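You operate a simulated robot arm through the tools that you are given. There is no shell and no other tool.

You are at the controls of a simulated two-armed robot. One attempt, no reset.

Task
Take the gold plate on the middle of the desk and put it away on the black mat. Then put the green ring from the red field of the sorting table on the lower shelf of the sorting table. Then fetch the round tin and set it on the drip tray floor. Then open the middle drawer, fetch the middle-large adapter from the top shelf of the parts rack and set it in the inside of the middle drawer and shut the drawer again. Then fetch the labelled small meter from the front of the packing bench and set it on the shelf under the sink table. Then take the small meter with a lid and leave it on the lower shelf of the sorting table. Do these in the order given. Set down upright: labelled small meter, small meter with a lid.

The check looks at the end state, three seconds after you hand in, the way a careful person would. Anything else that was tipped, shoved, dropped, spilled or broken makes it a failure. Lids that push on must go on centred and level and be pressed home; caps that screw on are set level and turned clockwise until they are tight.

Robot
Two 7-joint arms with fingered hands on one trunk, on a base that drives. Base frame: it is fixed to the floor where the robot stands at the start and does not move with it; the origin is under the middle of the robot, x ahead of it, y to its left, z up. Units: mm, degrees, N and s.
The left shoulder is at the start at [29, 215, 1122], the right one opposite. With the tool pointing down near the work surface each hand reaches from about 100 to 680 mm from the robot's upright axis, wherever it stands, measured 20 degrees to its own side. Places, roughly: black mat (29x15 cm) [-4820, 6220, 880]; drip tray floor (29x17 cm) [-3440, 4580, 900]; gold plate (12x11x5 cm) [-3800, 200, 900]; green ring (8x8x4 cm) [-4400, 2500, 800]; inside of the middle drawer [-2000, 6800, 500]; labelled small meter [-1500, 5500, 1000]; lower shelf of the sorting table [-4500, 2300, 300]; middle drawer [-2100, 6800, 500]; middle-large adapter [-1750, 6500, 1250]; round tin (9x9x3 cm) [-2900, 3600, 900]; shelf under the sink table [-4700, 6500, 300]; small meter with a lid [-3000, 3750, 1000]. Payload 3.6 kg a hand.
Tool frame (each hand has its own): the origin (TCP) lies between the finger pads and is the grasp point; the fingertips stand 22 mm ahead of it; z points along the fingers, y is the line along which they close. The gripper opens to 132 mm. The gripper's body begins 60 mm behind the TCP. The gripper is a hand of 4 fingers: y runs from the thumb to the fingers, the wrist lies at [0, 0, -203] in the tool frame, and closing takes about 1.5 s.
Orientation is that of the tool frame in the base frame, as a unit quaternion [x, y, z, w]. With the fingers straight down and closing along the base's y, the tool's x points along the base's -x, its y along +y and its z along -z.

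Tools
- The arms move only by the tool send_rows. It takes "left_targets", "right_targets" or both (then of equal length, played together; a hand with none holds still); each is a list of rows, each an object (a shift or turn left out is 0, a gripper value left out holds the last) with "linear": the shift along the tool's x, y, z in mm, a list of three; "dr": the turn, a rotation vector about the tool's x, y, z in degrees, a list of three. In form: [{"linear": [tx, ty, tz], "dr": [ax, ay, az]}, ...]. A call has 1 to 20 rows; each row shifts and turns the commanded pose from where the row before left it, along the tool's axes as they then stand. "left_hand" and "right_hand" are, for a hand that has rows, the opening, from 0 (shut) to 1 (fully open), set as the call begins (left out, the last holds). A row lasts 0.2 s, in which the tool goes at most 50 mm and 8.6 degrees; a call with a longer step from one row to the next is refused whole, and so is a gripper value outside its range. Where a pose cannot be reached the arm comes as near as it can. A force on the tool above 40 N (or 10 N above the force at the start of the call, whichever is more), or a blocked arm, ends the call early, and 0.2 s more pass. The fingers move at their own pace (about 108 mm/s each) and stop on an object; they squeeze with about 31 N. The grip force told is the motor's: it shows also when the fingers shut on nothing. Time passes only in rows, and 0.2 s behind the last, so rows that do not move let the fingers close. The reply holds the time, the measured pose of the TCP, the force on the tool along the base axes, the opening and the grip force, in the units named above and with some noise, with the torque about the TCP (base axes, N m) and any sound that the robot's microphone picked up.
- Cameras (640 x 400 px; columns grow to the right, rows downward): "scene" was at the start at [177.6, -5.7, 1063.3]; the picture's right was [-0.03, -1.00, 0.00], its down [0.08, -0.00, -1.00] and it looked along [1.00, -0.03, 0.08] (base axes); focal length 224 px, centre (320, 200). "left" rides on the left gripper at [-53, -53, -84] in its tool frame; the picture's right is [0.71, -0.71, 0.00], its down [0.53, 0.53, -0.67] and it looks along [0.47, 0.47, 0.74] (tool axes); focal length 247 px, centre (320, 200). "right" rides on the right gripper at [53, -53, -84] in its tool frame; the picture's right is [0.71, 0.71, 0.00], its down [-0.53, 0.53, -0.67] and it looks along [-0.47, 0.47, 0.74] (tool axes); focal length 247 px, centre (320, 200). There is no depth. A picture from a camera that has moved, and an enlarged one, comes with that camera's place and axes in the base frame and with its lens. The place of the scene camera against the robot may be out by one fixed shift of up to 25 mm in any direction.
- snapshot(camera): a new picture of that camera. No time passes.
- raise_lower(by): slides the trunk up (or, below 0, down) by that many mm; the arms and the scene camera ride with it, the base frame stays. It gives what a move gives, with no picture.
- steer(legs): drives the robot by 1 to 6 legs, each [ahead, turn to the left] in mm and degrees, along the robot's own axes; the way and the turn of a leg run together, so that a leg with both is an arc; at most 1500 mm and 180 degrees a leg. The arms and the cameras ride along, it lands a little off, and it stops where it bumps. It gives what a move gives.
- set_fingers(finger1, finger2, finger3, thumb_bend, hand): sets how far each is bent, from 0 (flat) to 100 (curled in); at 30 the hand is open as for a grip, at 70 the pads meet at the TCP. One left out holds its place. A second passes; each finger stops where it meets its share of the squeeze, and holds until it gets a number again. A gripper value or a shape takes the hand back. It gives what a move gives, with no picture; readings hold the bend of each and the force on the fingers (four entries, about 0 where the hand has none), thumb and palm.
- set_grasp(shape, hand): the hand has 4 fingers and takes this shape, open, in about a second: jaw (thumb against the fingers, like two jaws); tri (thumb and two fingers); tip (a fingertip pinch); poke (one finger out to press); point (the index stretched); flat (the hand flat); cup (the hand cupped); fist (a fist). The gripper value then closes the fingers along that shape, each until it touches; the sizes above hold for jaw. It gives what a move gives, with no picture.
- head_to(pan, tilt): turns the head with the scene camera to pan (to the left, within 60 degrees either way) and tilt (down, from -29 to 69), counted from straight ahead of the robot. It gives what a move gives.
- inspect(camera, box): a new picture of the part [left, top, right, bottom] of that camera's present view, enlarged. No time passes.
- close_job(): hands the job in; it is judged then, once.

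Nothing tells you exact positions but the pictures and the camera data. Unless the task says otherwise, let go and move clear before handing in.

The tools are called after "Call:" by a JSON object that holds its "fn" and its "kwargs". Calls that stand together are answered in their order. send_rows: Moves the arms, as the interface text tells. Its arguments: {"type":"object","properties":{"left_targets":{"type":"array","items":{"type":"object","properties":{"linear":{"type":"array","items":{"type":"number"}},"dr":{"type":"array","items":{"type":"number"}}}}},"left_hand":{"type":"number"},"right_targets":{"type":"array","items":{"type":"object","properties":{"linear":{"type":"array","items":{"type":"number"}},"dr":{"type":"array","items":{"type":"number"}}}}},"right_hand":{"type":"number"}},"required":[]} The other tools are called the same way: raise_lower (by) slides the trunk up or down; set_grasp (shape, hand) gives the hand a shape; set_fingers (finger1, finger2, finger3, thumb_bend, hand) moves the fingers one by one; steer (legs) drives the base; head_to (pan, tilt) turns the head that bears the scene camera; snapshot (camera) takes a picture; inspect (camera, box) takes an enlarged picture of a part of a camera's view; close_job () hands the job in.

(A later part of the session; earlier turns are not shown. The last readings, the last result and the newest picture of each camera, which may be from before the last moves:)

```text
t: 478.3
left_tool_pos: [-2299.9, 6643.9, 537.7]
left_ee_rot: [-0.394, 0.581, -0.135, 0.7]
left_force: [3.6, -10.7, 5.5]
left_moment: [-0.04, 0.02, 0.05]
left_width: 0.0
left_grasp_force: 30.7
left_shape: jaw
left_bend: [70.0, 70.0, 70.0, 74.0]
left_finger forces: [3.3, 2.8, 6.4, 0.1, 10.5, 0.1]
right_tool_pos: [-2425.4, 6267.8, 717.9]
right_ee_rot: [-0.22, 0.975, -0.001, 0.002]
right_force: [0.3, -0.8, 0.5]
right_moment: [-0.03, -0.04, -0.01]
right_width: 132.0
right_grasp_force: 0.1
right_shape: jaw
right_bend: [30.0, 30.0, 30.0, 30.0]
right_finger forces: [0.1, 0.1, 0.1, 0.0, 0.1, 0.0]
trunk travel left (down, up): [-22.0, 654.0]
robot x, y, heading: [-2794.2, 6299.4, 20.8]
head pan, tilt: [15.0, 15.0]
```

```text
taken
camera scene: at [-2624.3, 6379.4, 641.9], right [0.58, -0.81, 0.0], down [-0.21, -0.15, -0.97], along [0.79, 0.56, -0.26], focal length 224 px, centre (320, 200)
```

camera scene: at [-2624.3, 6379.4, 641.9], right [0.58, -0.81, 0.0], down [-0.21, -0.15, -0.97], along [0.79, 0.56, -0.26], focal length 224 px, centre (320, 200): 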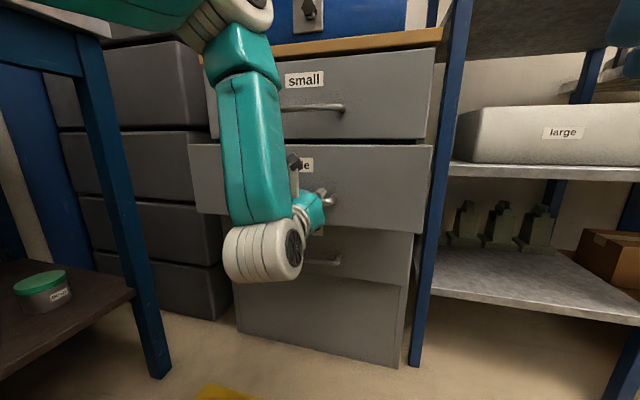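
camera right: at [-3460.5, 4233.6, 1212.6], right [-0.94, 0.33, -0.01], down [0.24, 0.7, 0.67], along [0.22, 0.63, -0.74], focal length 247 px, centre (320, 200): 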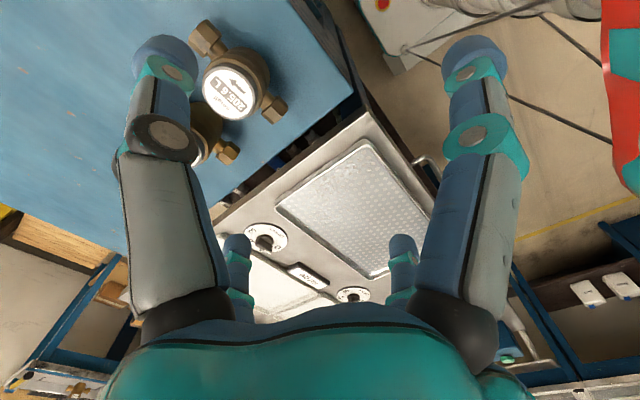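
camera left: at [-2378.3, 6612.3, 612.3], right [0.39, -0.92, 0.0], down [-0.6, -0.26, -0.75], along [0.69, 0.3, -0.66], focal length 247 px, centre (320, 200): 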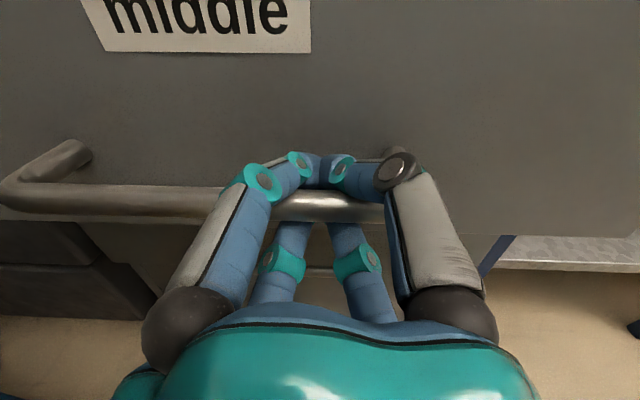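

The drawer is sliding open. I'll pull further.

Call:
{"fn": "steer", "kwargs": {"legs": [[-120, 0]]}}

Call:
{"fn": "steer", "kwargs": {"legs": [[-80, 0]]}}

Call:
{"fn": "snapshot", "kwargs": {"camera": "left"}}

Call:
{"fn": "snapshot", "kwargs": {"camera": "scene"}}

```text
t: 479.6
left_tool_pos: [-2413.9, 6600.3, 538.4]
left_ee_rot: [-0.394, 0.581, -0.136, 0.699]
left_force: [2.6, -8.6, 0.1]
left_moment: [0.0, 0.03, 0.03]
left_width: 0.2
left_grasp_force: 31.4
left_shape: jaw
left_bend: [70.0, 70.0, 70.0, 74.0]
left_finger forces: [2.1, 3.5, 7.5, 0.1, 8.4, 0.0]
right_tool_pos: [-2540.0, 6223.9, 718.4]
right_ee_rot: [-0.219, 0.976, -0.002, 0.002]
right_force: [-0.1, 0.6, 0.6]
right_moment: [0.04, -0.03, -0.02]
right_width: 131.8
right_grasp_force: 0.1
right_shape: jaw
right_bend: [30.0, 30.0, 30.0, 30.0]
right_finger forces: [0.0, 0.0, 0.0, 0.0, 0.1, 0.0]
trunk travel left (down, up): [-22.0, 654.0]
robot x, y, heading: [-2907.8, 6259.6, 20.6]
head pan, tilt: [15.0, 15.0]
```

```text
t: 480.6
left_tool_pos: [-2490.0, 6571.6, 539.8]
left_ee_rot: [-0.394, 0.582, -0.137, 0.698]
left_force: [3.2, -7.8, -3.6]
left_moment: [-0.02, -0.02, 0.01]
left_width: 0.3
left_grasp_force: 31.4
left_shape: jaw
left_bend: [70.0, 70.0, 70.0, 74.0]
left_finger forces: [1.5, 4.1, 8.8, 0.0, 7.3, 0.0]
right_tool_pos: [-2613.9, 6196.8, 719.0]
right_ee_rot: [-0.219, 0.976, -0.002, 0.002]
right_force: [0.1, -0.5, 0.0]
right_moment: [-0.02, 0.03, 0.0]
right_width: 132.3
right_grasp_force: 0.1
right_shape: jaw
right_bend: [30.0, 30.0, 30.0, 30.0]
right_finger forces: [0.1, 0.0, 0.0, 0.0, 0.1, 0.0]
trunk travel left (down, up): [-22.0, 654.0]
robot x, y, heading: [-2983.4, 6222.5, 20.7]
head pan, tilt: [15.0, 15.0]
```

```text
taken
camera left: at [-2567.2, 6540.4, 612.8], right [0.39, -0.92, 0.0], down [-0.6, -0.26, -0.75], along [0.69, 0.29, -0.66], focal length 247 px, centre (320, 200)
```

left: 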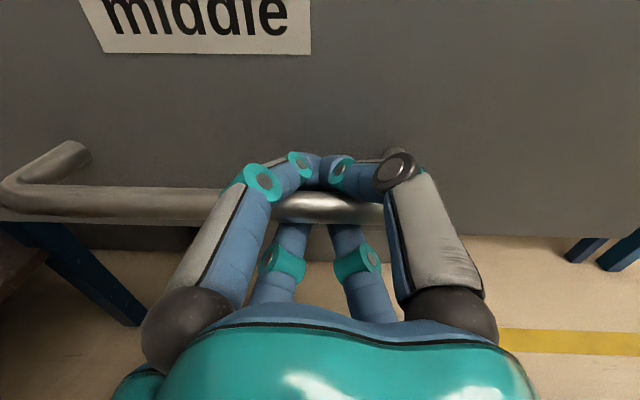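

```text
taken
camera scene: at [-2813.1, 6308.6, 641.7], right [0.58, -0.81, 0.0], down [-0.21, -0.15, -0.97], along [0.79, 0.56, -0.26], focal length 224 px, centre (320, 200)
```

scene: 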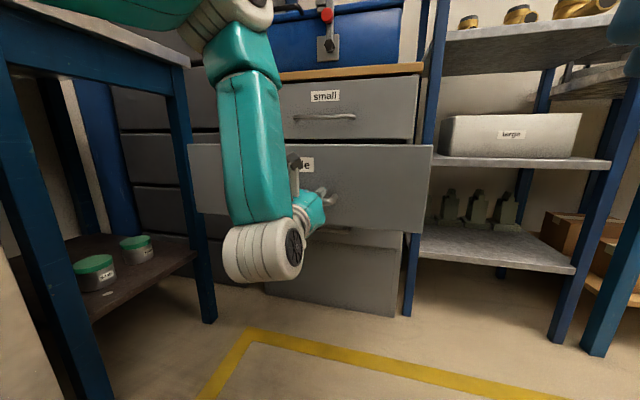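

The drawer is open about 280 mm. I'll release the bar and back away.

Call:
{"fn": "send_rows", "kwargs": {"left_targets": [{"linear": [0, 0, 0]}, {"linear": [0, 0, 0]}, {"linear": [0, 0, 0]}, {"linear": [0, 0, 0]}, {"linear": [0, 0, 0]}, {"linear": [0, 0, 0]}], "left_hand": 1}}

Call:
{"fn": "steer", "kwargs": {"legs": [[-120, 0]]}}

Call:
{"fn": "snapshot", "kwargs": {"camera": "left"}}

Call:
{"fn": "raise_lower", "kwargs": {"by": 378}}

Call:
{"fn": "head_to", "kwargs": {"pan": 0, "tilt": 20}}

Call:
{"fn": "snapshot", "kwargs": {"camera": "scene"}}

```text
t: 482.0
left_tool_pos: [-2488.3, 6572.3, 539.5]
left_ee_rot: [-0.393, 0.581, -0.137, 0.699]
left_force: [0.1, 0.2, 0.1]
left_moment: [-0.02, 0.0, 0.01]
left_width: 131.8
left_grasp_force: 0.0
left_shape: jaw
left_bend: [30.0, 30.0, 30.0, 30.0]
left_finger forces: [0.1, 0.0, 0.0, 0.0, 0.0, 0.0]
right_tool_pos: [-2615.2, 6195.7, 721.5]
right_ee_rot: [-0.219, 0.976, -0.002, 0.003]
right_force: [-0.3, 0.8, 0.0]
right_moment: [0.0, 0.0, 0.0]
right_width: 132.0
right_grasp_force: 0.0
right_shape: jaw
right_bend: [30.0, 30.0, 30.0, 30.0]
right_finger forces: [0.0, 0.0, 0.1, 0.0, 0.0, 0.0]
trunk travel left (down, up): [-22.0, 654.0]
robot x, y, heading: [-2980.6, 6227.3, 20.6]
head pan, tilt: [15.0, 15.0]
```

```text
t: 483.3
left_tool_pos: [-2603.0, 6529.6, 539.9]
left_ee_rot: [-0.394, 0.581, -0.137, 0.699]
left_force: [-0.7, 0.4, -0.8]
left_moment: [-0.01, 0.02, 0.02]
left_width: 131.9
left_grasp_force: 0.1
left_shape: jaw
left_bend: [30.0, 30.0, 30.0, 30.0]
left_finger forces: [0.0, 0.1, 0.0, 0.0, 0.0, 0.0]
right_tool_pos: [-2729.3, 6154.3, 720.0]
right_ee_rot: [-0.22, 0.975, -0.002, 0.002]
right_force: [0.1, -0.1, 0.5]
right_moment: [0.01, 0.01, -0.01]
right_width: 132.3
right_grasp_force: 0.0
right_shape: jaw
right_bend: [30.0, 30.0, 30.0, 30.0]
right_finger forces: [0.0, 0.0, 0.0, 0.1, 0.0, 0.0]
trunk travel left (down, up): [-22.0, 654.0]
robot x, y, heading: [-3091.7, 6181.8, 20.5]
head pan, tilt: [15.0, 15.0]
```

```text
taken
camera left: at [-2681.4, 6498.4, 613.5], right [0.39, -0.92, 0.0], down [-0.6, -0.26, -0.75], along [0.69, 0.29, -0.66], focal length 247 px, centre (320, 200)
```

left: 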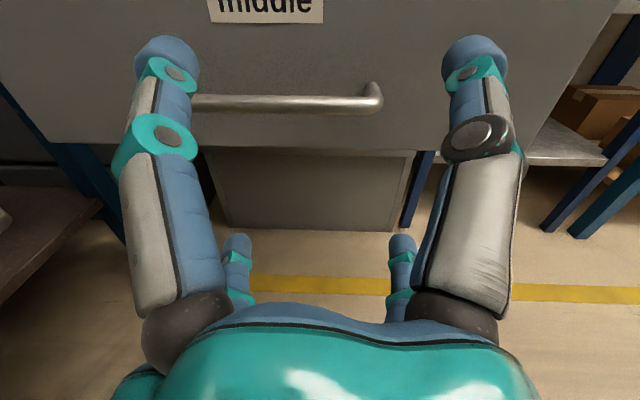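

```text
t: 486.9
left_tool_pos: [-2609.2, 6527.5, 996.0]
left_ee_rot: [-0.369, 0.537, -0.145, 0.745]
left_force: [0.7, 0.4, -0.3]
left_moment: [-0.01, -0.02, -0.01]
left_width: 131.7
left_grasp_force: 0.1
left_shape: jaw
left_bend: [30.0, 30.0, 30.0, 30.0]
left_finger forces: [0.1, 0.1, 0.0, 0.0, 0.1, 0.1]
right_tool_pos: [-2728.1, 6154.2, 1099.2]
right_ee_rot: [-0.22, 0.976, -0.001, 0.002]
right_force: [0.3, 0.1, 0.6]
right_moment: [0.01, -0.01, 0.01]
right_width: 132.0
right_grasp_force: 0.0
right_shape: jaw
right_bend: [30.0, 30.0, 30.0, 30.0]
right_finger forces: [0.0, 0.0, 0.0, 0.0, 0.0, 0.0]
trunk travel left (down, up): [-400.0, 276.0]
robot x, y, heading: [-3090.5, 6181.3, 20.8]
head pan, tilt: [15.0, 15.0]
```

```text
t: 487.7
left_tool_pos: [-2607.7, 6526.5, 995.7]
left_ee_rot: [-0.369, 0.537, -0.145, 0.745]
left_force: [0.1, 0.9, 0.2]
left_moment: [0.01, 0.01, 0.0]
left_width: 131.9
left_grasp_force: 0.1
left_shape: jaw
left_bend: [30.0, 30.0, 30.0, 30.0]
left_finger forces: [0.1, 0.0, 0.1, 0.1, 0.0, 0.0]
right_tool_pos: [-2728.8, 6153.9, 1098.7]
right_ee_rot: [-0.221, 0.975, -0.002, 0.003]
right_force: [0.0, -0.9, 0.4]
right_moment: [-0.02, 0.02, -0.02]
right_width: 132.2
right_grasp_force: 0.2
right_shape: jaw
right_bend: [30.0, 30.0, 30.0, 30.0]
right_finger forces: [0.0, 0.0, 0.0, 0.1, 0.0, 0.0]
trunk travel left (down, up): [-400.0, 276.0]
robot x, y, heading: [-3091.6, 6185.1, 20.7]
head pan, tilt: [0.0, 20.0]
```

```text
taken
camera scene: at [-2921.8, 6242.6, 1024.2], right [0.35, -0.94, 0.0], down [-0.32, -0.12, -0.94], along [0.88, 0.33, -0.34], focal length 224 px, centre (320, 200)
```

scene: 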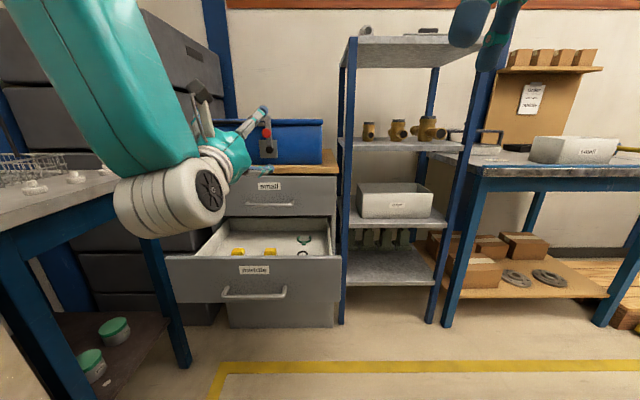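

The drawer stands open with a few small parts inside. The left arm shifted a bit while rising — I want to check it didn't push the small table on the left.

Call:
{"fn": "inspect", "kwargs": {"camera": "scene", "box": [0, 120, 240, 400]}}

Call:
{"fn": "head_to", "kwargs": {"pan": 50, "tilt": 25}}

Call:
{"fn": "snapshot", "kwargs": {"camera": "scene"}}

```text
1.43 times, centred on (120, 260) of scene
camera zoom: at [-2921.8, 6242.6, 1024.2], right [0.35, -0.94, 0.0], down [-0.32, -0.12, -0.94], along [0.88, 0.33, -0.34], focal length 320 px, centre (606, 114)
```

zoom: 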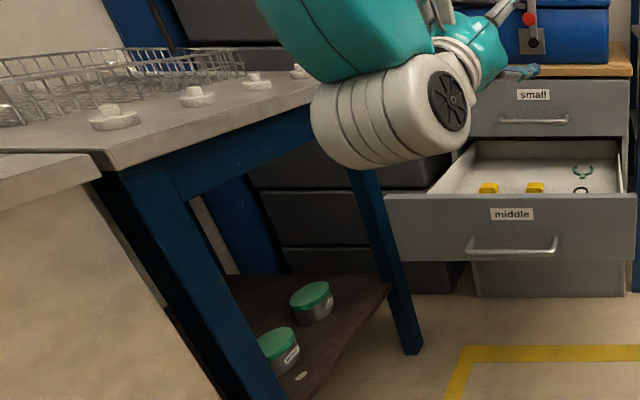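

```text
t: 488.9
left_tool_pos: [-2609.8, 6526.9, 995.0]
left_ee_rot: [-0.369, 0.537, -0.145, 0.745]
left_force: [0.5, 1.0, 0.0]
left_moment: [-0.02, 0.03, -0.02]
left_width: 131.9
left_grasp_force: 0.0
left_shape: jaw
left_bend: [30.0, 30.0, 30.0, 30.0]
left_finger forces: [0.1, 0.1, 0.0, 0.0, 0.0, 0.0]
right_tool_pos: [-2727.9, 6154.2, 1099.4]
right_ee_rot: [-0.22, 0.975, -0.002, 0.002]
right_force: [-0.2, -0.6, 1.0]
right_moment: [-0.02, 0.0, 0.0]
right_width: 132.1
right_grasp_force: 0.1
right_shape: jaw
right_bend: [30.0, 30.0, 30.0, 30.0]
right_finger forces: [0.0, 0.0, 0.1, 0.1, 0.0, 0.1]
trunk travel left (down, up): [-400.0, 276.0]
robot x, y, heading: [-3093.6, 6186.5, 20.9]
head pan, tilt: [50.0, 25.0]
```

```text
taken
camera scene: at [-2978.2, 6296.7, 1016.2], right [0.94, -0.33, 0.0], down [-0.14, -0.4, -0.91], along [0.3, 0.85, -0.42], focal length 224 px, centre (320, 200)
```

scene: 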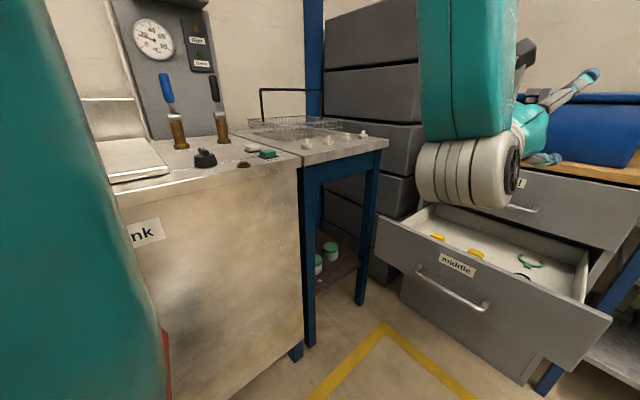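

The table is undisturbed. Now I'll pull the left hand back, raise the trunk and look at the rack's top shelf.

Call:
{"fn": "send_rows", "kwargs": {"left_targets": [{"linear": [0, 0, -40]}, {"linear": [0, 0, -40]}, {"linear": [0, 0, -40]}, {"linear": [0, 0, -30]}]}}

Call:
{"fn": "raise_lower", "kwargs": {"by": 270}}

Call:
{"fn": "head_to", "kwargs": {"pan": -12, "tilt": 10}}

Call:
{"fn": "snapshot", "kwargs": {"camera": "scene"}}

Call:
{"fn": "inspect", "kwargs": {"camera": "scene", "box": [240, 100, 400, 220]}}

```text
t: 489.9
left_tool_pos: [-2744.5, 6536.7, 978.7]
left_ee_rot: [-0.467, 0.476, -0.091, 0.739]
left_force: [-1.1, -0.9, 0.9]
left_moment: [-0.01, 0.01, 0.01]
left_width: 132.2
left_grasp_force: 0.1
left_shape: jaw
left_bend: [30.0, 30.0, 30.0, 30.0]
left_finger forces: [0.0, 0.1, 0.0, 0.0, 0.1, 0.0]
left hand out of reach, approached as far as the arm can: row 4
right_tool_pos: [-2728.9, 6153.1, 1099.3]
right_ee_rot: [-0.219, 0.976, -0.001, 0.003]
right_force: [0.4, -0.9, -1.1]
right_moment: [0.01, -0.03, -0.02]
right_width: 132.1
right_grasp_force: 0.0
right_shape: jaw
right_bend: [30.0, 30.0, 30.0, 30.0]
right_finger forces: [0.0, 0.0, 0.0, 0.1, 0.0, 0.1]
trunk travel left (down, up): [-400.0, 276.0]
robot x, y, heading: [-3094.6, 6183.9, 20.4]
head pan, tilt: [50.0, 25.0]
stopped in row 4 (left hand): the arm was blocked; the commanded pose is now the measured one
```

```text
t: 492.6
left_tool_pos: [-2744.6, 6534.6, 1249.6]
left_ee_rot: [-0.465, 0.478, -0.094, 0.74]
left_force: [-0.2, -0.4, 0.2]
left_moment: [0.02, -0.05, 0.0]
left_width: 132.1
left_grasp_force: 0.0
left_shape: jaw
left_bend: [30.0, 30.0, 30.0, 30.0]
left_finger forces: [0.0, 0.0, 0.0, 0.0, 0.0, 0.0]
right_tool_pos: [-2727.5, 6154.3, 1369.9]
right_ee_rot: [-0.219, 0.976, -0.002, 0.003]
right_force: [-1.4, -0.5, 0.1]
right_moment: [0.0, 0.01, -0.01]
right_width: 132.2
right_grasp_force: 0.0
right_shape: jaw
right_bend: [30.0, 30.0, 30.0, 30.0]
right_finger forces: [0.0, 0.1, 0.0, 0.1, 0.1, 0.0]
trunk travel left (down, up): [-670.0, 6.0]
robot x, y, heading: [-3092.0, 6184.1, 20.4]
head pan, tilt: [50.0, 25.0]
```

```text
t: 494.0
left_tool_pos: [-2745.0, 6534.5, 1248.3]
left_ee_rot: [-0.464, 0.478, -0.095, 0.74]
left_force: [-0.3, 0.9, -0.2]
left_moment: [-0.02, 0.0, 0.03]
left_width: 132.2
left_grasp_force: 0.0
left_shape: jaw
left_bend: [30.0, 30.0, 30.0, 30.0]
left_finger forces: [0.0, 0.0, 0.0, 0.1, 0.0, 0.0]
right_tool_pos: [-2728.5, 6154.3, 1368.8]
right_ee_rot: [-0.22, 0.976, -0.001, 0.003]
right_force: [0.4, 0.9, 0.8]
right_moment: [-0.02, 0.01, 0.02]
right_width: 131.9
right_grasp_force: 0.0
right_shape: jaw
right_bend: [30.0, 30.0, 30.0, 30.0]
right_finger forces: [0.0, 0.1, 0.0, 0.0, 0.1, 0.0]
trunk travel left (down, up): [-670.0, 6.0]
robot x, y, heading: [-3092.0, 6187.4, 20.6]
head pan, tilt: [-12.0, 10.0]
```

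```text
taken
camera scene: at [-2918.1, 6223.3, 1313.3], right [0.15, -0.99, 0.0], down [-0.17, -0.03, -0.98], along [0.97, 0.15, -0.17], focal length 224 px, centre (320, 200)
```

scene: 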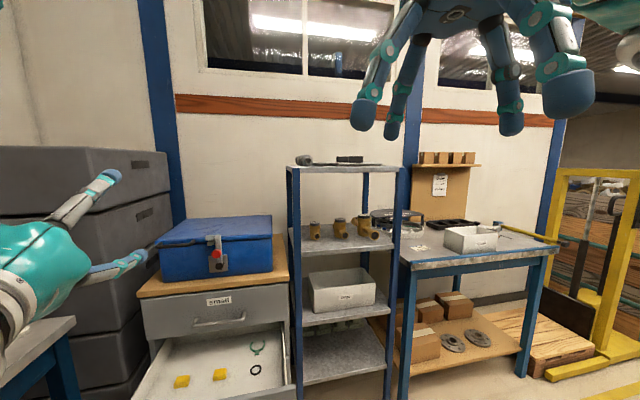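

```text
3.33 times, centred on (320, 160) of scene
camera zoom: at [-2918.1, 6223.3, 1313.3], right [0.15, -0.99, 0.0], down [-0.17, -0.03, -0.98], along [0.97, 0.15, -0.17], focal length 746 px, centre (320, 333)
```

zoom: 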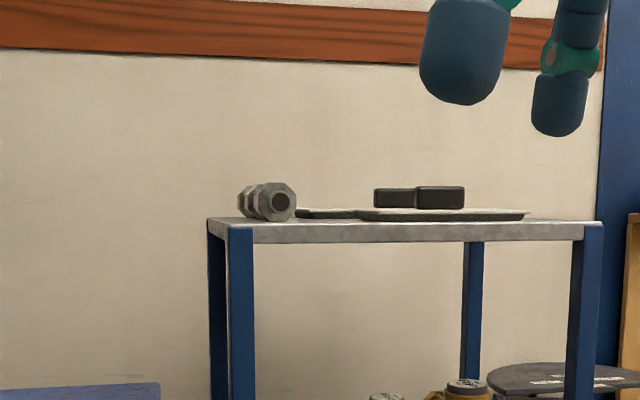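

The top shelf holds the grey hex adapter at its front-left (about (-1978, 6430, 1327)) and two tabbed plates. I'll turn the left hand back to pointing down, then shift the robot to the right so I can reach the adapter clear of the open drawer.

Call:
{"fn": "send_rows", "kwargs": {"left_targets": [{"dr": [0, 0, 7.5]}, {"dr": [0, 0, 7.5]}, {"dr": [0, 0, 7.5]}, {"dr": [0, 0, 7.5]}, {"dr": [0, 0, 7.5]}, {"dr": [0, 0, 7.5]}, {"dr": [0, 8.5, 0]}, {"dr": [0, 8.5, 0]}, {"dr": [0, 8.5, 0]}, {"dr": [0, 8.5, 0]}, {"dr": [0, 8.5, 0]}, {"dr": [0, 8.5, 0]}, {"dr": [0, 8.5, 0]}, {"dr": [0, 8.5, 0]}, {"dr": [0, 8.5, 0]}, {"dr": [0, 8.5, 0]}]}}

```text
t: 497.4
left_tool_pos: [-2743.2, 6535.7, 1246.7]
left_ee_rot: [-0.315, 0.942, -0.023, 0.111]
left_force: [-0.2, -0.4, 0.3]
left_moment: [-0.01, -0.01, 0.0]
left_width: 132.1
left_grasp_force: 0.1
left_shape: jaw
left_bend: [30.0, 30.0, 30.0, 30.0]
left_finger forces: [0.0, 0.0, 0.0, 0.0, 0.1, 0.0]
right_tool_pos: [-2728.2, 6155.4, 1369.1]
right_ee_rot: [-0.221, 0.975, -0.002, 0.003]
right_force: [0.8, -1.1, -0.6]
right_moment: [0.0, 0.0, 0.02]
right_width: 131.9
right_grasp_force: 0.0
right_shape: jaw
right_bend: [30.0, 30.0, 30.0, 30.0]
right_finger forces: [0.1, 0.1, 0.1, 0.1, 0.0, 0.1]
trunk travel left (down, up): [-670.0, 6.0]
robot x, y, heading: [-3094.6, 6185.7, 20.7]
head pan, tilt: [-12.0, 10.0]
```

Call:
{"fn": "send_rows", "kwargs": {"left_targets": [{"dr": [-3.3, 5.6, 0]}, {"dr": [-3.2, 5.6, 0]}, {"dr": [0, 0, 8.3]}, {"dr": [0, 0, 8.3]}, {"dr": [0, 0, 0]}]}}

Call:
{"fn": "steer", "kwargs": {"legs": [[0, -23]]}}

Call:
{"fn": "steer", "kwargs": {"legs": [[0, -23]]}}

Call:
{"fn": "steer", "kwargs": {"legs": [[480, 0]]}}

Call:
{"fn": "steer", "kwargs": {"legs": [[0, 23]]}}

Call:
{"fn": "steer", "kwargs": {"legs": [[0, 23]]}}

```text
t: 498.6
left_tool_pos: [-2744.2, 6534.5, 1248.8]
left_ee_rot: [-0.176, 0.984, 0.001, 0.001]
left_force: [-0.2, -0.6, -0.1]
left_moment: [-0.01, 0.01, -0.01]
left_width: 132.0
left_grasp_force: 0.1
left_shape: jaw
left_bend: [30.0, 30.0, 30.0, 30.0]
left_finger forces: [0.1, 0.0, 0.1, 0.1, 0.0, 0.1]
right_tool_pos: [-2728.2, 6154.6, 1368.9]
right_ee_rot: [-0.22, 0.976, -0.002, 0.002]
right_force: [0.4, -0.2, 0.9]
right_moment: [0.01, 0.01, 0.0]
right_width: 131.9
right_grasp_force: 0.0
right_shape: jaw
right_bend: [30.0, 30.0, 30.0, 30.0]
right_finger forces: [0.1, 0.1, 0.1, 0.0, 0.0, 0.1]
trunk travel left (down, up): [-670.0, 6.0]
robot x, y, heading: [-3095.7, 6186.9, 20.8]
head pan, tilt: [-12.0, 10.0]
```

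```text
t: 500.2
left_tool_pos: [-2639.9, 6369.9, 1248.9]
left_ee_rot: [0.025, 1.0, 0.001, 0.003]
left_force: [0.5, -0.4, -0.3]
left_moment: [0.02, -0.03, -0.01]
left_width: 131.9
left_grasp_force: 0.1
left_shape: jaw
left_bend: [30.0, 30.0, 30.0, 30.0]
left_finger forces: [0.1, 0.1, 0.0, 0.1, 0.1, 0.0]
right_tool_pos: [-2774.5, 6014.3, 1369.0]
right_ee_rot: [-0.021, 1.0, -0.002, 0.002]
right_force: [-0.1, -0.3, 0.4]
right_moment: [0.0, 0.01, 0.04]
right_width: 131.9
right_grasp_force: 0.0
right_shape: jaw
right_bend: [30.0, 30.0, 30.0, 30.0]
right_finger forces: [0.0, 0.0, 0.0, 0.0, 0.1, 0.0]
trunk travel left (down, up): [-670.0, 6.0]
robot x, y, heading: [-3092.4, 6205.8, -2.4]
head pan, tilt: [-12.0, 10.0]
```

```text
t: 501.8
left_tool_pos: [-2611.5, 6177.3, 1250.0]
left_ee_rot: [0.222, 0.975, 0.0, 0.003]
left_force: [-0.7, -0.7, -0.8]
left_moment: [0.02, -0.01, 0.01]
left_width: 132.0
left_grasp_force: 0.1
left_shape: jaw
left_bend: [30.0, 30.0, 30.0, 30.0]
left_finger forces: [0.1, 0.1, 0.0, 0.0, 0.0, 0.1]
right_tool_pos: [-2873.5, 5902.7, 1369.5]
right_ee_rot: [0.179, 0.984, -0.002, 0.002]
right_force: [-0.7, 0.7, 0.3]
right_moment: [0.04, 0.01, -0.05]
right_width: 132.0
right_grasp_force: 0.1
right_shape: jaw
right_bend: [30.0, 30.0, 30.0, 30.0]
right_finger forces: [0.0, 0.0, 0.0, 0.0, 0.0, 0.0]
trunk travel left (down, up): [-670.0, 6.0]
robot x, y, heading: [-3089.6, 6219.7, -25.5]
head pan, tilt: [-12.0, 10.0]
```

```text
t: 504.7
left_tool_pos: [-2177.1, 5974.5, 1249.4]
left_ee_rot: [0.22, 0.976, 0.0, 0.002]
left_force: [0.1, 0.9, 0.9]
left_moment: [-0.03, 0.01, -0.01]
left_width: 132.2
left_grasp_force: 0.0
left_shape: jaw
left_bend: [30.0, 30.0, 30.0, 30.0]
left_finger forces: [0.0, 0.1, 0.0, 0.1, 0.0, 0.1]
right_tool_pos: [-2436.7, 5696.0, 1369.7]
right_ee_rot: [0.176, 0.984, -0.003, 0.002]
right_force: [1.1, -0.4, -0.6]
right_moment: [0.0, 0.02, 0.01]
right_width: 131.8
right_grasp_force: 0.0
right_shape: jaw
right_bend: [30.0, 30.0, 30.0, 30.0]
right_finger forces: [0.0, 0.1, 0.0, 0.0, 0.0, 0.0]
trunk travel left (down, up): [-670.0, 6.0]
robot x, y, heading: [-2655.7, 6018.0, -25.1]
head pan, tilt: [-12.0, 10.0]
```

```text
t: 506.3
left_tool_pos: [-2196.6, 6161.8, 1251.0]
left_ee_rot: [0.022, 1.0, 0.001, 0.002]
left_force: [0.6, 0.4, -0.7]
left_moment: [0.01, -0.04, -0.02]
left_width: 132.0
left_grasp_force: 0.0
left_shape: jaw
left_bend: [30.0, 30.0, 30.0, 30.0]
left_finger forces: [0.0, 0.0, 0.0, 0.0, 0.1, 0.0]
right_tool_pos: [-2328.7, 5807.0, 1370.4]
right_ee_rot: [-0.022, 1.0, -0.003, 0.002]
right_force: [0.5, -0.4, -0.1]
right_moment: [0.03, -0.01, -0.01]
right_width: 131.8
right_grasp_force: 0.1
right_shape: jaw
right_bend: [30.0, 30.0, 30.0, 30.0]
right_finger forces: [0.0, 0.0, 0.0, 0.0, 0.0, 0.0]
trunk travel left (down, up): [-670.0, 6.0]
robot x, y, heading: [-2653.3, 5995.3, -2.4]
head pan, tilt: [-12.0, 10.0]
```

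```text
t: 507.9
left_tool_pos: [-2299.2, 6329.8, 1250.7]
left_ee_rot: [-0.179, 0.984, 0.001, 0.002]
left_force: [0.0, -0.9, 0.3]
left_moment: [-0.01, 0.01, 0.03]
left_width: 132.0
left_grasp_force: 0.1
left_shape: jaw
left_bend: [30.0, 30.0, 30.0, 30.0]
left_finger forces: [0.0, 0.0, 0.0, 0.0, 0.0, 0.1]
right_tool_pos: [-2280.0, 5950.3, 1372.4]
right_ee_rot: [-0.224, 0.975, -0.003, 0.002]
right_force: [0.2, 0.1, 0.7]
right_moment: [-0.02, -0.01, 0.04]
right_width: 131.9
right_grasp_force: 0.1
right_shape: jaw
right_bend: [30.0, 30.0, 30.0, 30.0]
right_finger forces: [0.0, 0.1, 0.0, 0.1, 0.1, 0.1]
trunk travel left (down, up): [-670.0, 6.0]
robot x, y, heading: [-2646.1, 5978.5, 20.5]
head pan, tilt: [-12.0, 10.0]
```

Call:
{"fn": "send_rows", "kwargs": {"left_targets": [{"linear": [0, 0, -40]}, {"linear": [0, 0, -40]}, {"linear": [0, 0, -40]}, {"linear": [0, 0, -40]}, {"linear": [0, 0, -20]}], "right_targets": [{"linear": [25, 0, 0]}, {"linear": [25, 0, 0]}, {"linear": [15, 0, 0]}, {"linear": [0, 0, 0]}, {"linear": [0, 0, 0]}]}}

Call:
{"fn": "steer", "kwargs": {"legs": [[300, 0]]}}

Call:
{"fn": "snapshot", "kwargs": {"camera": "left"}}

Call:
{"fn": "head_to", "kwargs": {"pan": 10, "tilt": 5}}

Call:
{"fn": "snapshot", "kwargs": {"camera": "scene"}}

```text
t: 509.1
left_tool_pos: [-2298.7, 6331.0, 1429.6]
left_ee_rot: [-0.178, 0.984, 0.001, 0.001]
left_force: [0.5, 0.6, 0.0]
left_moment: [0.03, 0.0, 0.01]
left_width: 132.3
left_grasp_force: 0.1
left_shape: jaw
left_bend: [30.0, 30.0, 30.0, 30.0]
left_finger forces: [0.1, 0.0, 0.0, 0.0, 0.0, 0.0]
right_tool_pos: [-2338.7, 5922.1, 1370.9]
right_ee_rot: [-0.224, 0.975, -0.002, 0.002]
right_force: [-0.2, -0.4, 0.3]
right_moment: [-0.02, 0.03, 0.0]
right_width: 131.9
right_grasp_force: 0.1
right_shape: jaw
right_bend: [30.0, 30.0, 30.0, 30.0]
right_finger forces: [0.0, 0.0, 0.0, 0.1, 0.0, 0.0]
trunk travel left (down, up): [-670.0, 6.0]
robot x, y, heading: [-2644.2, 5979.1, 20.5]
head pan, tilt: [-12.0, 10.0]
```

```text
t: 511.2
left_tool_pos: [-2015.6, 6440.4, 1430.7]
left_ee_rot: [-0.181, 0.983, 0.002, 0.002]
left_force: [0.3, -0.5, 0.2]
left_moment: [0.01, 0.01, 0.0]
left_width: 132.1
left_grasp_force: 0.1
left_shape: jaw
left_bend: [30.0, 30.0, 30.0, 30.0]
left_finger forces: [0.1, 0.0, 0.1, 0.0, 0.0, 0.0]
right_tool_pos: [-2052.6, 6030.5, 1371.3]
right_ee_rot: [-0.225, 0.974, -0.002, 0.004]
right_force: [-0.4, -0.5, 1.4]
right_moment: [0.0, 0.01, -0.01]
right_width: 132.1
right_grasp_force: 0.0
right_shape: jaw
right_bend: [30.0, 30.0, 30.0, 30.0]
right_finger forces: [0.1, 0.0, 0.1, 0.2, 0.0, 0.0]
trunk travel left (down, up): [-670.0, 6.0]
robot x, y, heading: [-2361.5, 6084.3, 20.8]
head pan, tilt: [-12.0, 10.0]
```

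```text
taken
camera left: at [-1947.6, 6410.0, 1515.0], right [-0.41, -0.91, 0.0], down [-0.68, 0.3, 0.67], along [-0.61, 0.27, -0.75], focal length 247 px, centre (320, 200)
```

left: 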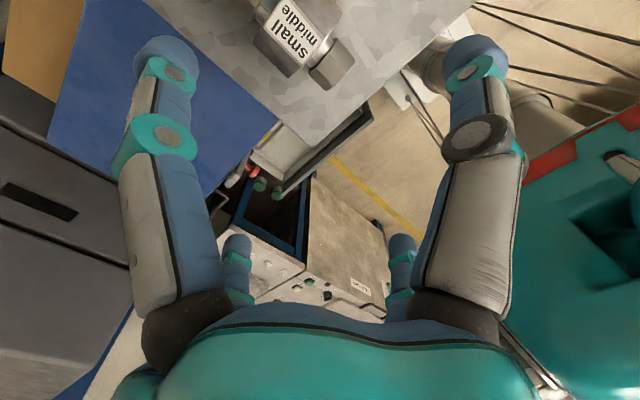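

```text
t: 512.0
left_tool_pos: [-2016.4, 6439.4, 1430.9]
left_ee_rot: [-0.182, 0.983, 0.0, 0.002]
left_force: [-0.3, 0.0, 0.0]
left_moment: [-0.03, 0.01, 0.01]
left_width: 132.2
left_grasp_force: 0.1
left_shape: jaw
left_bend: [30.0, 30.0, 30.0, 30.0]
left_finger forces: [0.1, 0.0, 0.0, 0.1, 0.0, 0.0]
right_tool_pos: [-2054.0, 6030.7, 1373.4]
right_ee_rot: [-0.226, 0.974, -0.002, 0.004]
right_force: [0.2, -0.3, -0.2]
right_moment: [0.03, 0.02, 0.0]
right_width: 132.2
right_grasp_force: 0.0
right_shape: jaw
right_bend: [30.0, 30.0, 30.0, 30.0]
right_finger forces: [0.0, 0.0, 0.0, 0.1, 0.1, 0.0]
trunk travel left (down, up): [-670.0, 6.0]
robot x, y, heading: [-2358.3, 6085.9, 21.2]
head pan, tilt: [10.0, 5.0]
```

```text
taken
camera scene: at [-2199.4, 6157.6, 1321.4], right [0.51, -0.86, 0.0], down [-0.08, -0.05, -1.0], along [0.85, 0.51, -0.09], focal length 224 px, centre (320, 200)
```

scene: 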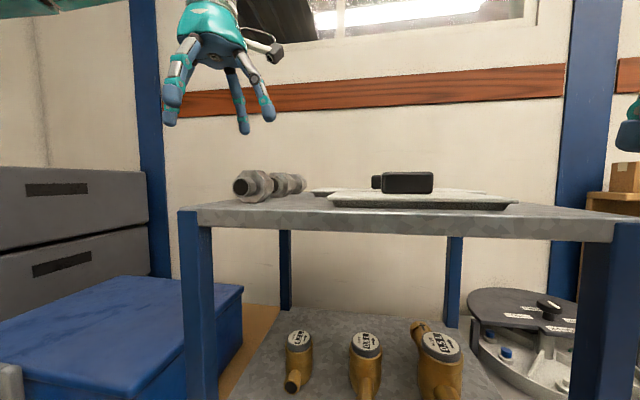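

The nearest hex piece is labelled "small middle"; there seems to be another behind it. I'll zoom in to find the "middle large" one.

Call:
{"fn": "inspect", "kwargs": {"camera": "scene", "box": [200, 150, 340, 230]}}

Call:
{"fn": "inspect", "kwargs": {"camera": "left", "box": [200, 0, 480, 140]}}

```text
4.57 times, centred on (270, 190) of scene
camera zoom: at [-2199.4, 6157.6, 1321.4], right [0.51, -0.86, 0.0], down [-0.08, -0.05, -1.0], along [0.85, 0.51, -0.09], focal length 1023 px, centre (549, 246)
```

zoom: 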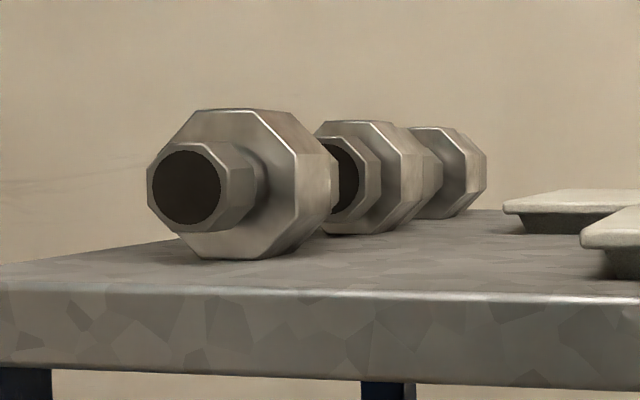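

```text
2.29 times, centred on (340, 70) of left
camera zoom: at [-1948.3, 6409.8, 1515.8], right [-0.41, -0.91, 0.0], down [-0.68, 0.3, 0.67], along [-0.61, 0.27, -0.75], focal length 564 px, centre (274, 497)
```

zoom: 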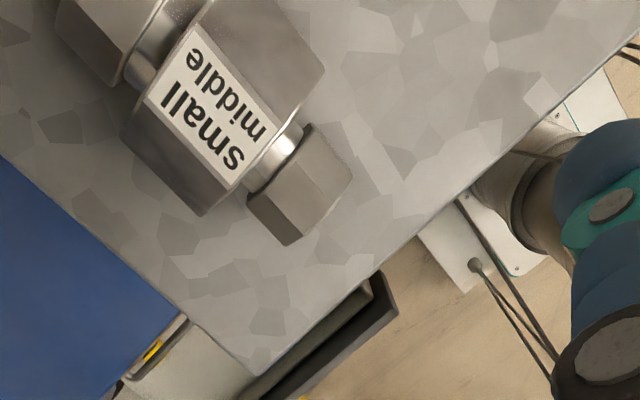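

Call:
{"fn": "snapshot", "kwargs": {"camera": "right"}}

Call:
{"fn": "send_rows", "kwargs": {"left_targets": [{"linear": [-35, 0, -10]}, {"linear": [-35, 0, 0]}, {"linear": [-35, 0, 0]}, {"linear": [-20, 0, 0]}]}}

Call:
{"fn": "snapshot", "kwargs": {"camera": "left"}}

```text
taken
camera right: at [-2079.7, 5959.1, 1455.4], right [-0.95, 0.32, -0.01], down [0.24, 0.7, 0.67], along [0.22, 0.63, -0.74], focal length 247 px, centre (320, 200)
```

right: 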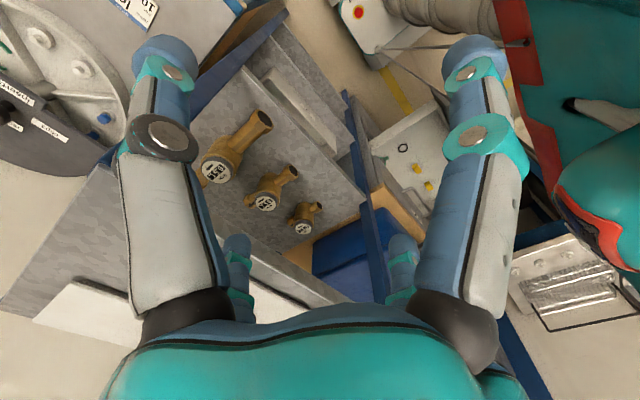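

```text
t: 513.0
left_tool_pos: [-1900.4, 6484.9, 1440.9]
left_ee_rot: [-0.182, 0.983, 0.002, 0.002]
left_force: [-0.1, 0.3, -0.3]
left_moment: [-0.01, -0.03, 0.01]
left_width: 131.8
left_grasp_force: 0.2
left_shape: jaw
left_bend: [30.0, 30.0, 30.0, 30.0]
left_finger forces: [0.0, 0.1, 0.1, 0.1, 0.0, 0.0]
right_tool_pos: [-2052.7, 6030.7, 1372.3]
right_ee_rot: [-0.226, 0.974, -0.002, 0.004]
right_force: [0.3, -0.2, -0.3]
right_moment: [0.0, 0.0, -0.03]
right_width: 132.0
right_grasp_force: 0.3
right_shape: jaw
right_bend: [30.0, 30.0, 30.0, 30.0]
right_finger forces: [0.0, 0.0, 0.0, 0.0, 0.0, 0.0]
trunk travel left (down, up): [-670.0, 6.0]
robot x, y, heading: [-2362.1, 6085.7, 20.8]
head pan, tilt: [10.0, 5.0]
```

```text
taken
camera left: at [-1831.7, 6455.1, 1525.3], right [-0.41, -0.91, 0.0], down [-0.68, 0.3, 0.67], along [-0.61, 0.28, -0.75], focal length 247 px, centre (320, 200)
```

left: 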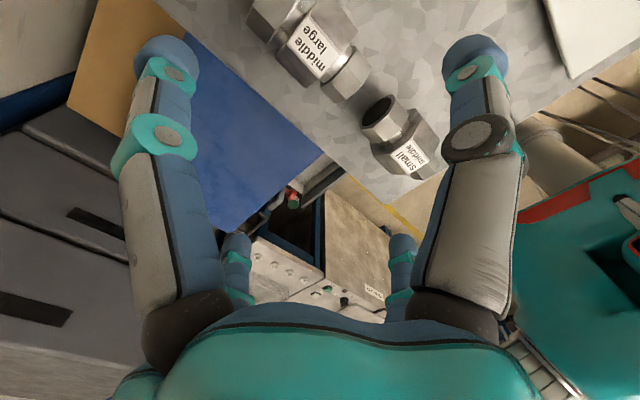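

The second piece is labelled "middle large" — that's the one. I'll zoom to measure it.

Call:
{"fn": "inspect", "kwargs": {"camera": "left", "box": [220, 0, 460, 190]}}

```text
2.11 times, centred on (340, 95) of left
camera zoom: at [-1831.7, 6455.1, 1525.3], right [-0.41, -0.91, 0.0], down [-0.68, 0.3, 0.67], along [-0.61, 0.28, -0.75], focal length 520 px, centre (278, 421)
```

zoom: 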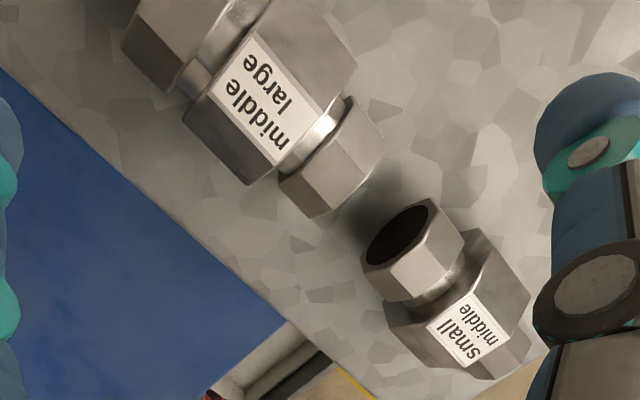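

I'll drive 60 mm closer, then turn the left hand so its fingers come down diagonally around the "middle large" adapter.

Call:
{"fn": "steer", "kwargs": {"legs": [[60, 0]]}}

Call:
{"fn": "send_rows", "kwargs": {"left_targets": [{"dr": [0, 0, 8.3]}, {"dr": [0, 0, 8.3]}, {"dr": [0, 0, 8.3]}, {"dr": [0, 0, 8.1]}, {"linear": [0, 0, 0]}]}}

Call:
{"fn": "snapshot", "kwargs": {"camera": "left"}}

```text
t: 514.0
left_tool_pos: [-1857.5, 6503.5, 1447.8]
left_ee_rot: [-0.182, 0.983, 0.001, 0.006]
left_force: [-0.5, 0.1, -0.3]
left_moment: [0.0, -0.03, 0.04]
left_width: 131.9
left_grasp_force: 0.0
left_shape: jaw
left_bend: [30.0, 30.0, 30.0, 30.0]
left_finger forces: [0.0, 0.1, 0.0, 0.0, 0.1, 0.1]
right_tool_pos: [-2007.7, 6047.6, 1375.2]
right_ee_rot: [-0.227, 0.974, -0.001, 0.009]
right_force: [0.0, -0.5, -0.2]
right_moment: [0.0, -0.01, -0.01]
right_width: 132.2
right_grasp_force: 0.1
right_shape: jaw
right_bend: [30.0, 30.0, 30.0, 30.0]
right_finger forces: [0.0, 0.1, 0.0, 0.0, 0.0, 0.0]
trunk travel left (down, up): [-670.0, 6.0]
robot x, y, heading: [-2303.8, 6108.8, 21.3]
head pan, tilt: [10.0, 5.0]
```

```text
t: 515.2
left_tool_pos: [-1845.5, 6508.6, 1443.8]
left_ee_rot: [0.105, 0.994, 0.001, 0.003]
left_force: [0.2, -0.4, 0.2]
left_moment: [-0.01, -0.01, 0.01]
left_width: 131.9
left_grasp_force: 0.0
left_shape: jaw
left_bend: [30.0, 30.0, 30.0, 30.0]
left_finger forces: [0.0, 0.0, 0.0, 0.0, 0.0, 0.0]
right_tool_pos: [-1999.5, 6051.8, 1373.6]
right_ee_rot: [-0.227, 0.974, -0.002, 0.006]
right_force: [-0.9, 0.3, -0.3]
right_moment: [0.01, -0.02, 0.04]
right_width: 131.9
right_grasp_force: 0.1
right_shape: jaw
right_bend: [30.0, 30.0, 30.0, 30.0]
right_finger forces: [0.0, 0.1, 0.1, 0.0, 0.0, 0.0]
trunk travel left (down, up): [-670.0, 6.0]
robot x, y, heading: [-2306.2, 6109.1, 21.0]
head pan, tilt: [10.0, 5.0]
```

```text
taken
camera left: at [-1805.8, 6445.3, 1527.5], right [-0.84, -0.54, -0.01], down [-0.41, 0.62, 0.67], along [-0.36, 0.56, -0.74], focal length 247 px, centre (320, 200)
```

left: 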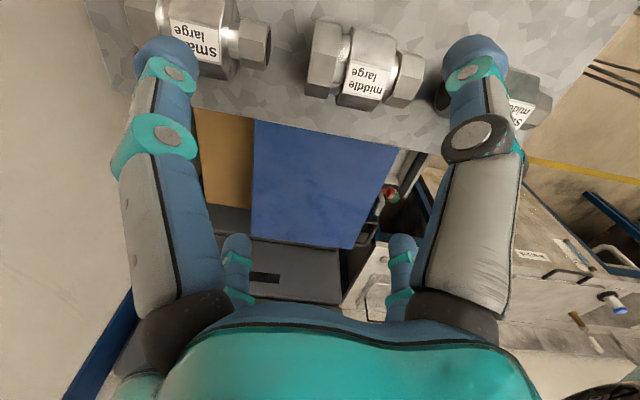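

The adapter's axis now lies diagonally to the fingers as wanted. I'll centre over it and descend part way.

Call:
{"fn": "send_rows", "kwargs": {"left_targets": [{"linear": [3, -21, 0]}, {"linear": [2.6, -20.4, 0]}, {"linear": [0, 0, 25]}, {"linear": [0, 0, 15]}, {"linear": [0, 0, 0]}]}}

Call:
{"fn": "snapshot", "kwargs": {"camera": "left"}}

```text
t: 516.4
left_tool_pos: [-1861.0, 6468.9, 1402.7]
left_ee_rot: [0.104, 0.995, 0.002, 0.003]
left_force: [-0.4, 0.1, 0.3]
left_moment: [0.02, 0.0, -0.03]
left_width: 131.8
left_grasp_force: 0.2
left_shape: jaw
left_bend: [30.0, 30.0, 30.0, 30.0]
left_finger forces: [0.1, 0.1, 0.0, 0.1, 0.0, 0.0]
right_tool_pos: [-1999.4, 6051.7, 1373.9]
right_ee_rot: [-0.227, 0.974, -0.002, 0.005]
right_force: [-0.2, -0.3, 0.1]
right_moment: [0.04, 0.0, 0.03]
right_width: 131.8
right_grasp_force: 0.1
right_shape: jaw
right_bend: [30.0, 30.0, 30.0, 30.0]
right_finger forces: [0.0, 0.1, 0.0, 0.0, 0.0, 0.0]
trunk travel left (down, up): [-670.0, 6.0]
robot x, y, heading: [-2306.6, 6108.7, 21.0]
head pan, tilt: [10.0, 5.0]
```

```text
taken
camera left: at [-1819.9, 6405.6, 1486.2], right [-0.84, -0.55, -0.01], down [-0.41, 0.62, 0.67], along [-0.36, 0.56, -0.74], focal length 247 px, centre (320, 200)
```

left: 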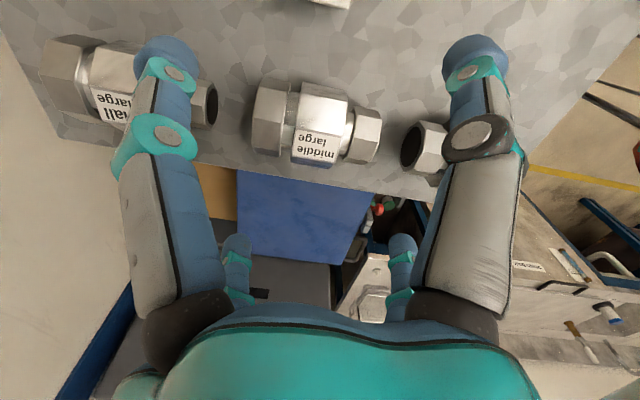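

Centred. The neighbouring piece is close to one finger, so I'll partly close the hand first (about 95 mm), then descend around the adapter and grip.

Call:
{"fn": "send_rows", "kwargs": {"left_targets": [{"linear": [-1, 1.5, 0]}, {"linear": [0, 0, 0]}, {"linear": [0, 0, 0]}, {"linear": [0, 0, 25]}, {"linear": [0, 0, 20]}, {"linear": [0, 0, 15]}, {"linear": [0, 0, 8]}, {"linear": [0, 0, 4]}, {"linear": [0, 0, 0]}], "left_hand": 0.72}}

Call:
{"fn": "snapshot", "kwargs": {"camera": "left"}}

```text
t: 518.4
left_tool_pos: [-1859.1, 6468.2, 1330.9]
left_ee_rot: [0.105, 0.994, 0.002, 0.002]
left_force: [-0.1, -0.5, -0.4]
left_moment: [0.0, 0.0, 0.0]
left_width: 95.3
left_grasp_force: 0.0
left_shape: jaw
left_bend: [27.0, 27.0, 27.0, 61.0]
left_finger forces: [0.0, 0.0, 0.0, 0.0, 0.1, 0.1]
right_tool_pos: [-1999.5, 6053.3, 1373.6]
right_ee_rot: [-0.227, 0.974, -0.001, 0.005]
right_force: [-0.4, -0.2, 0.1]
right_moment: [-0.02, 0.01, -0.01]
right_width: 132.1
right_grasp_force: 0.1
right_shape: jaw
right_bend: [30.0, 30.0, 30.0, 30.0]
right_finger forces: [0.0, 0.0, 0.1, 0.1, 0.1, 0.0]
trunk travel left (down, up): [-670.0, 6.0]
robot x, y, heading: [-2308.9, 6107.2, 20.9]
head pan, tilt: [10.0, 5.0]
```

```text
taken
camera left: at [-1818.1, 6406.4, 1414.5], right [-0.84, -0.55, -0.01], down [-0.41, 0.62, 0.67], along [-0.36, 0.56, -0.74], focal length 247 px, centre (320, 200)
```

left: 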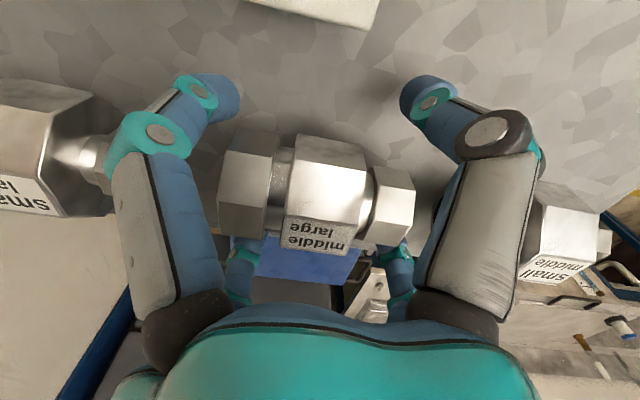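

Call:
{"fn": "send_rows", "kwargs": {"left_targets": [{"linear": [0, 0, 0]}, {"linear": [0, 0, 0]}, {"linear": [0, 0, 0]}, {"linear": [0, 0, 0]}, {"linear": [0, 0, 0]}, {"linear": [0, 0, 0]}, {"linear": [0, 0, 0]}], "left_hand": 0}}

Call:
{"fn": "snapshot", "kwargs": {"camera": "left"}}

Call:
{"fn": "inspect", "kwargs": {"camera": "scene", "box": [180, 60, 400, 230]}}

```text
t: 520.0
left_tool_pos: [-1857.7, 6469.1, 1331.2]
left_ee_rot: [0.104, 0.995, 0.002, 0.003]
left_force: [-0.3, 0.0, -3.1]
left_moment: [0.0, 0.02, -0.03]
left_width: 42.7
left_grasp_force: 31.3
left_shape: jaw
left_bend: [80.0, 81.0, 82.0, 66.0]
left_finger forces: [28.7, 35.7, 31.1, 0.0, 38.6, 0.0]
right_tool_pos: [-1999.0, 6052.3, 1373.2]
right_ee_rot: [-0.227, 0.974, -0.002, 0.005]
right_force: [0.3, -0.8, -0.5]
right_moment: [0.05, 0.03, 0.0]
right_width: 131.8
right_grasp_force: 0.1
right_shape: jaw
right_bend: [30.0, 30.0, 30.0, 30.0]
right_finger forces: [0.0, 0.1, 0.0, 0.0, 0.1, 0.0]
trunk travel left (down, up): [-670.0, 6.0]
robot x, y, heading: [-2306.2, 6109.7, 21.0]
head pan, tilt: [10.0, 5.0]
```

```text
taken
camera left: at [-1817.7, 6406.5, 1414.6], right [-0.84, -0.55, -0.01], down [-0.41, 0.62, 0.67], along [-0.36, 0.56, -0.74], focal length 247 px, centre (320, 200)
```

left: 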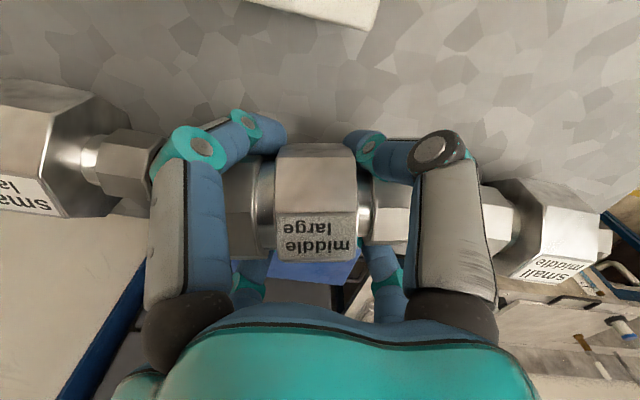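

```text
2.35 times, centred on (290, 145) of scene
camera zoom: at [-2142.9, 6179.6, 1321.3], right [0.52, -0.86, 0.0], down [-0.08, -0.05, -1.0], along [0.85, 0.51, -0.09], focal length 527 px, centre (391, 329)
```

zoom: 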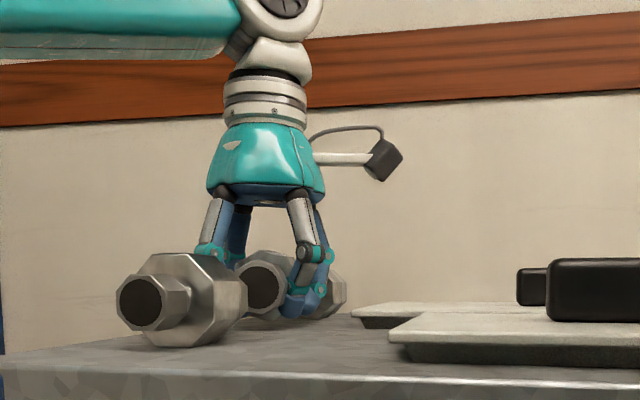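

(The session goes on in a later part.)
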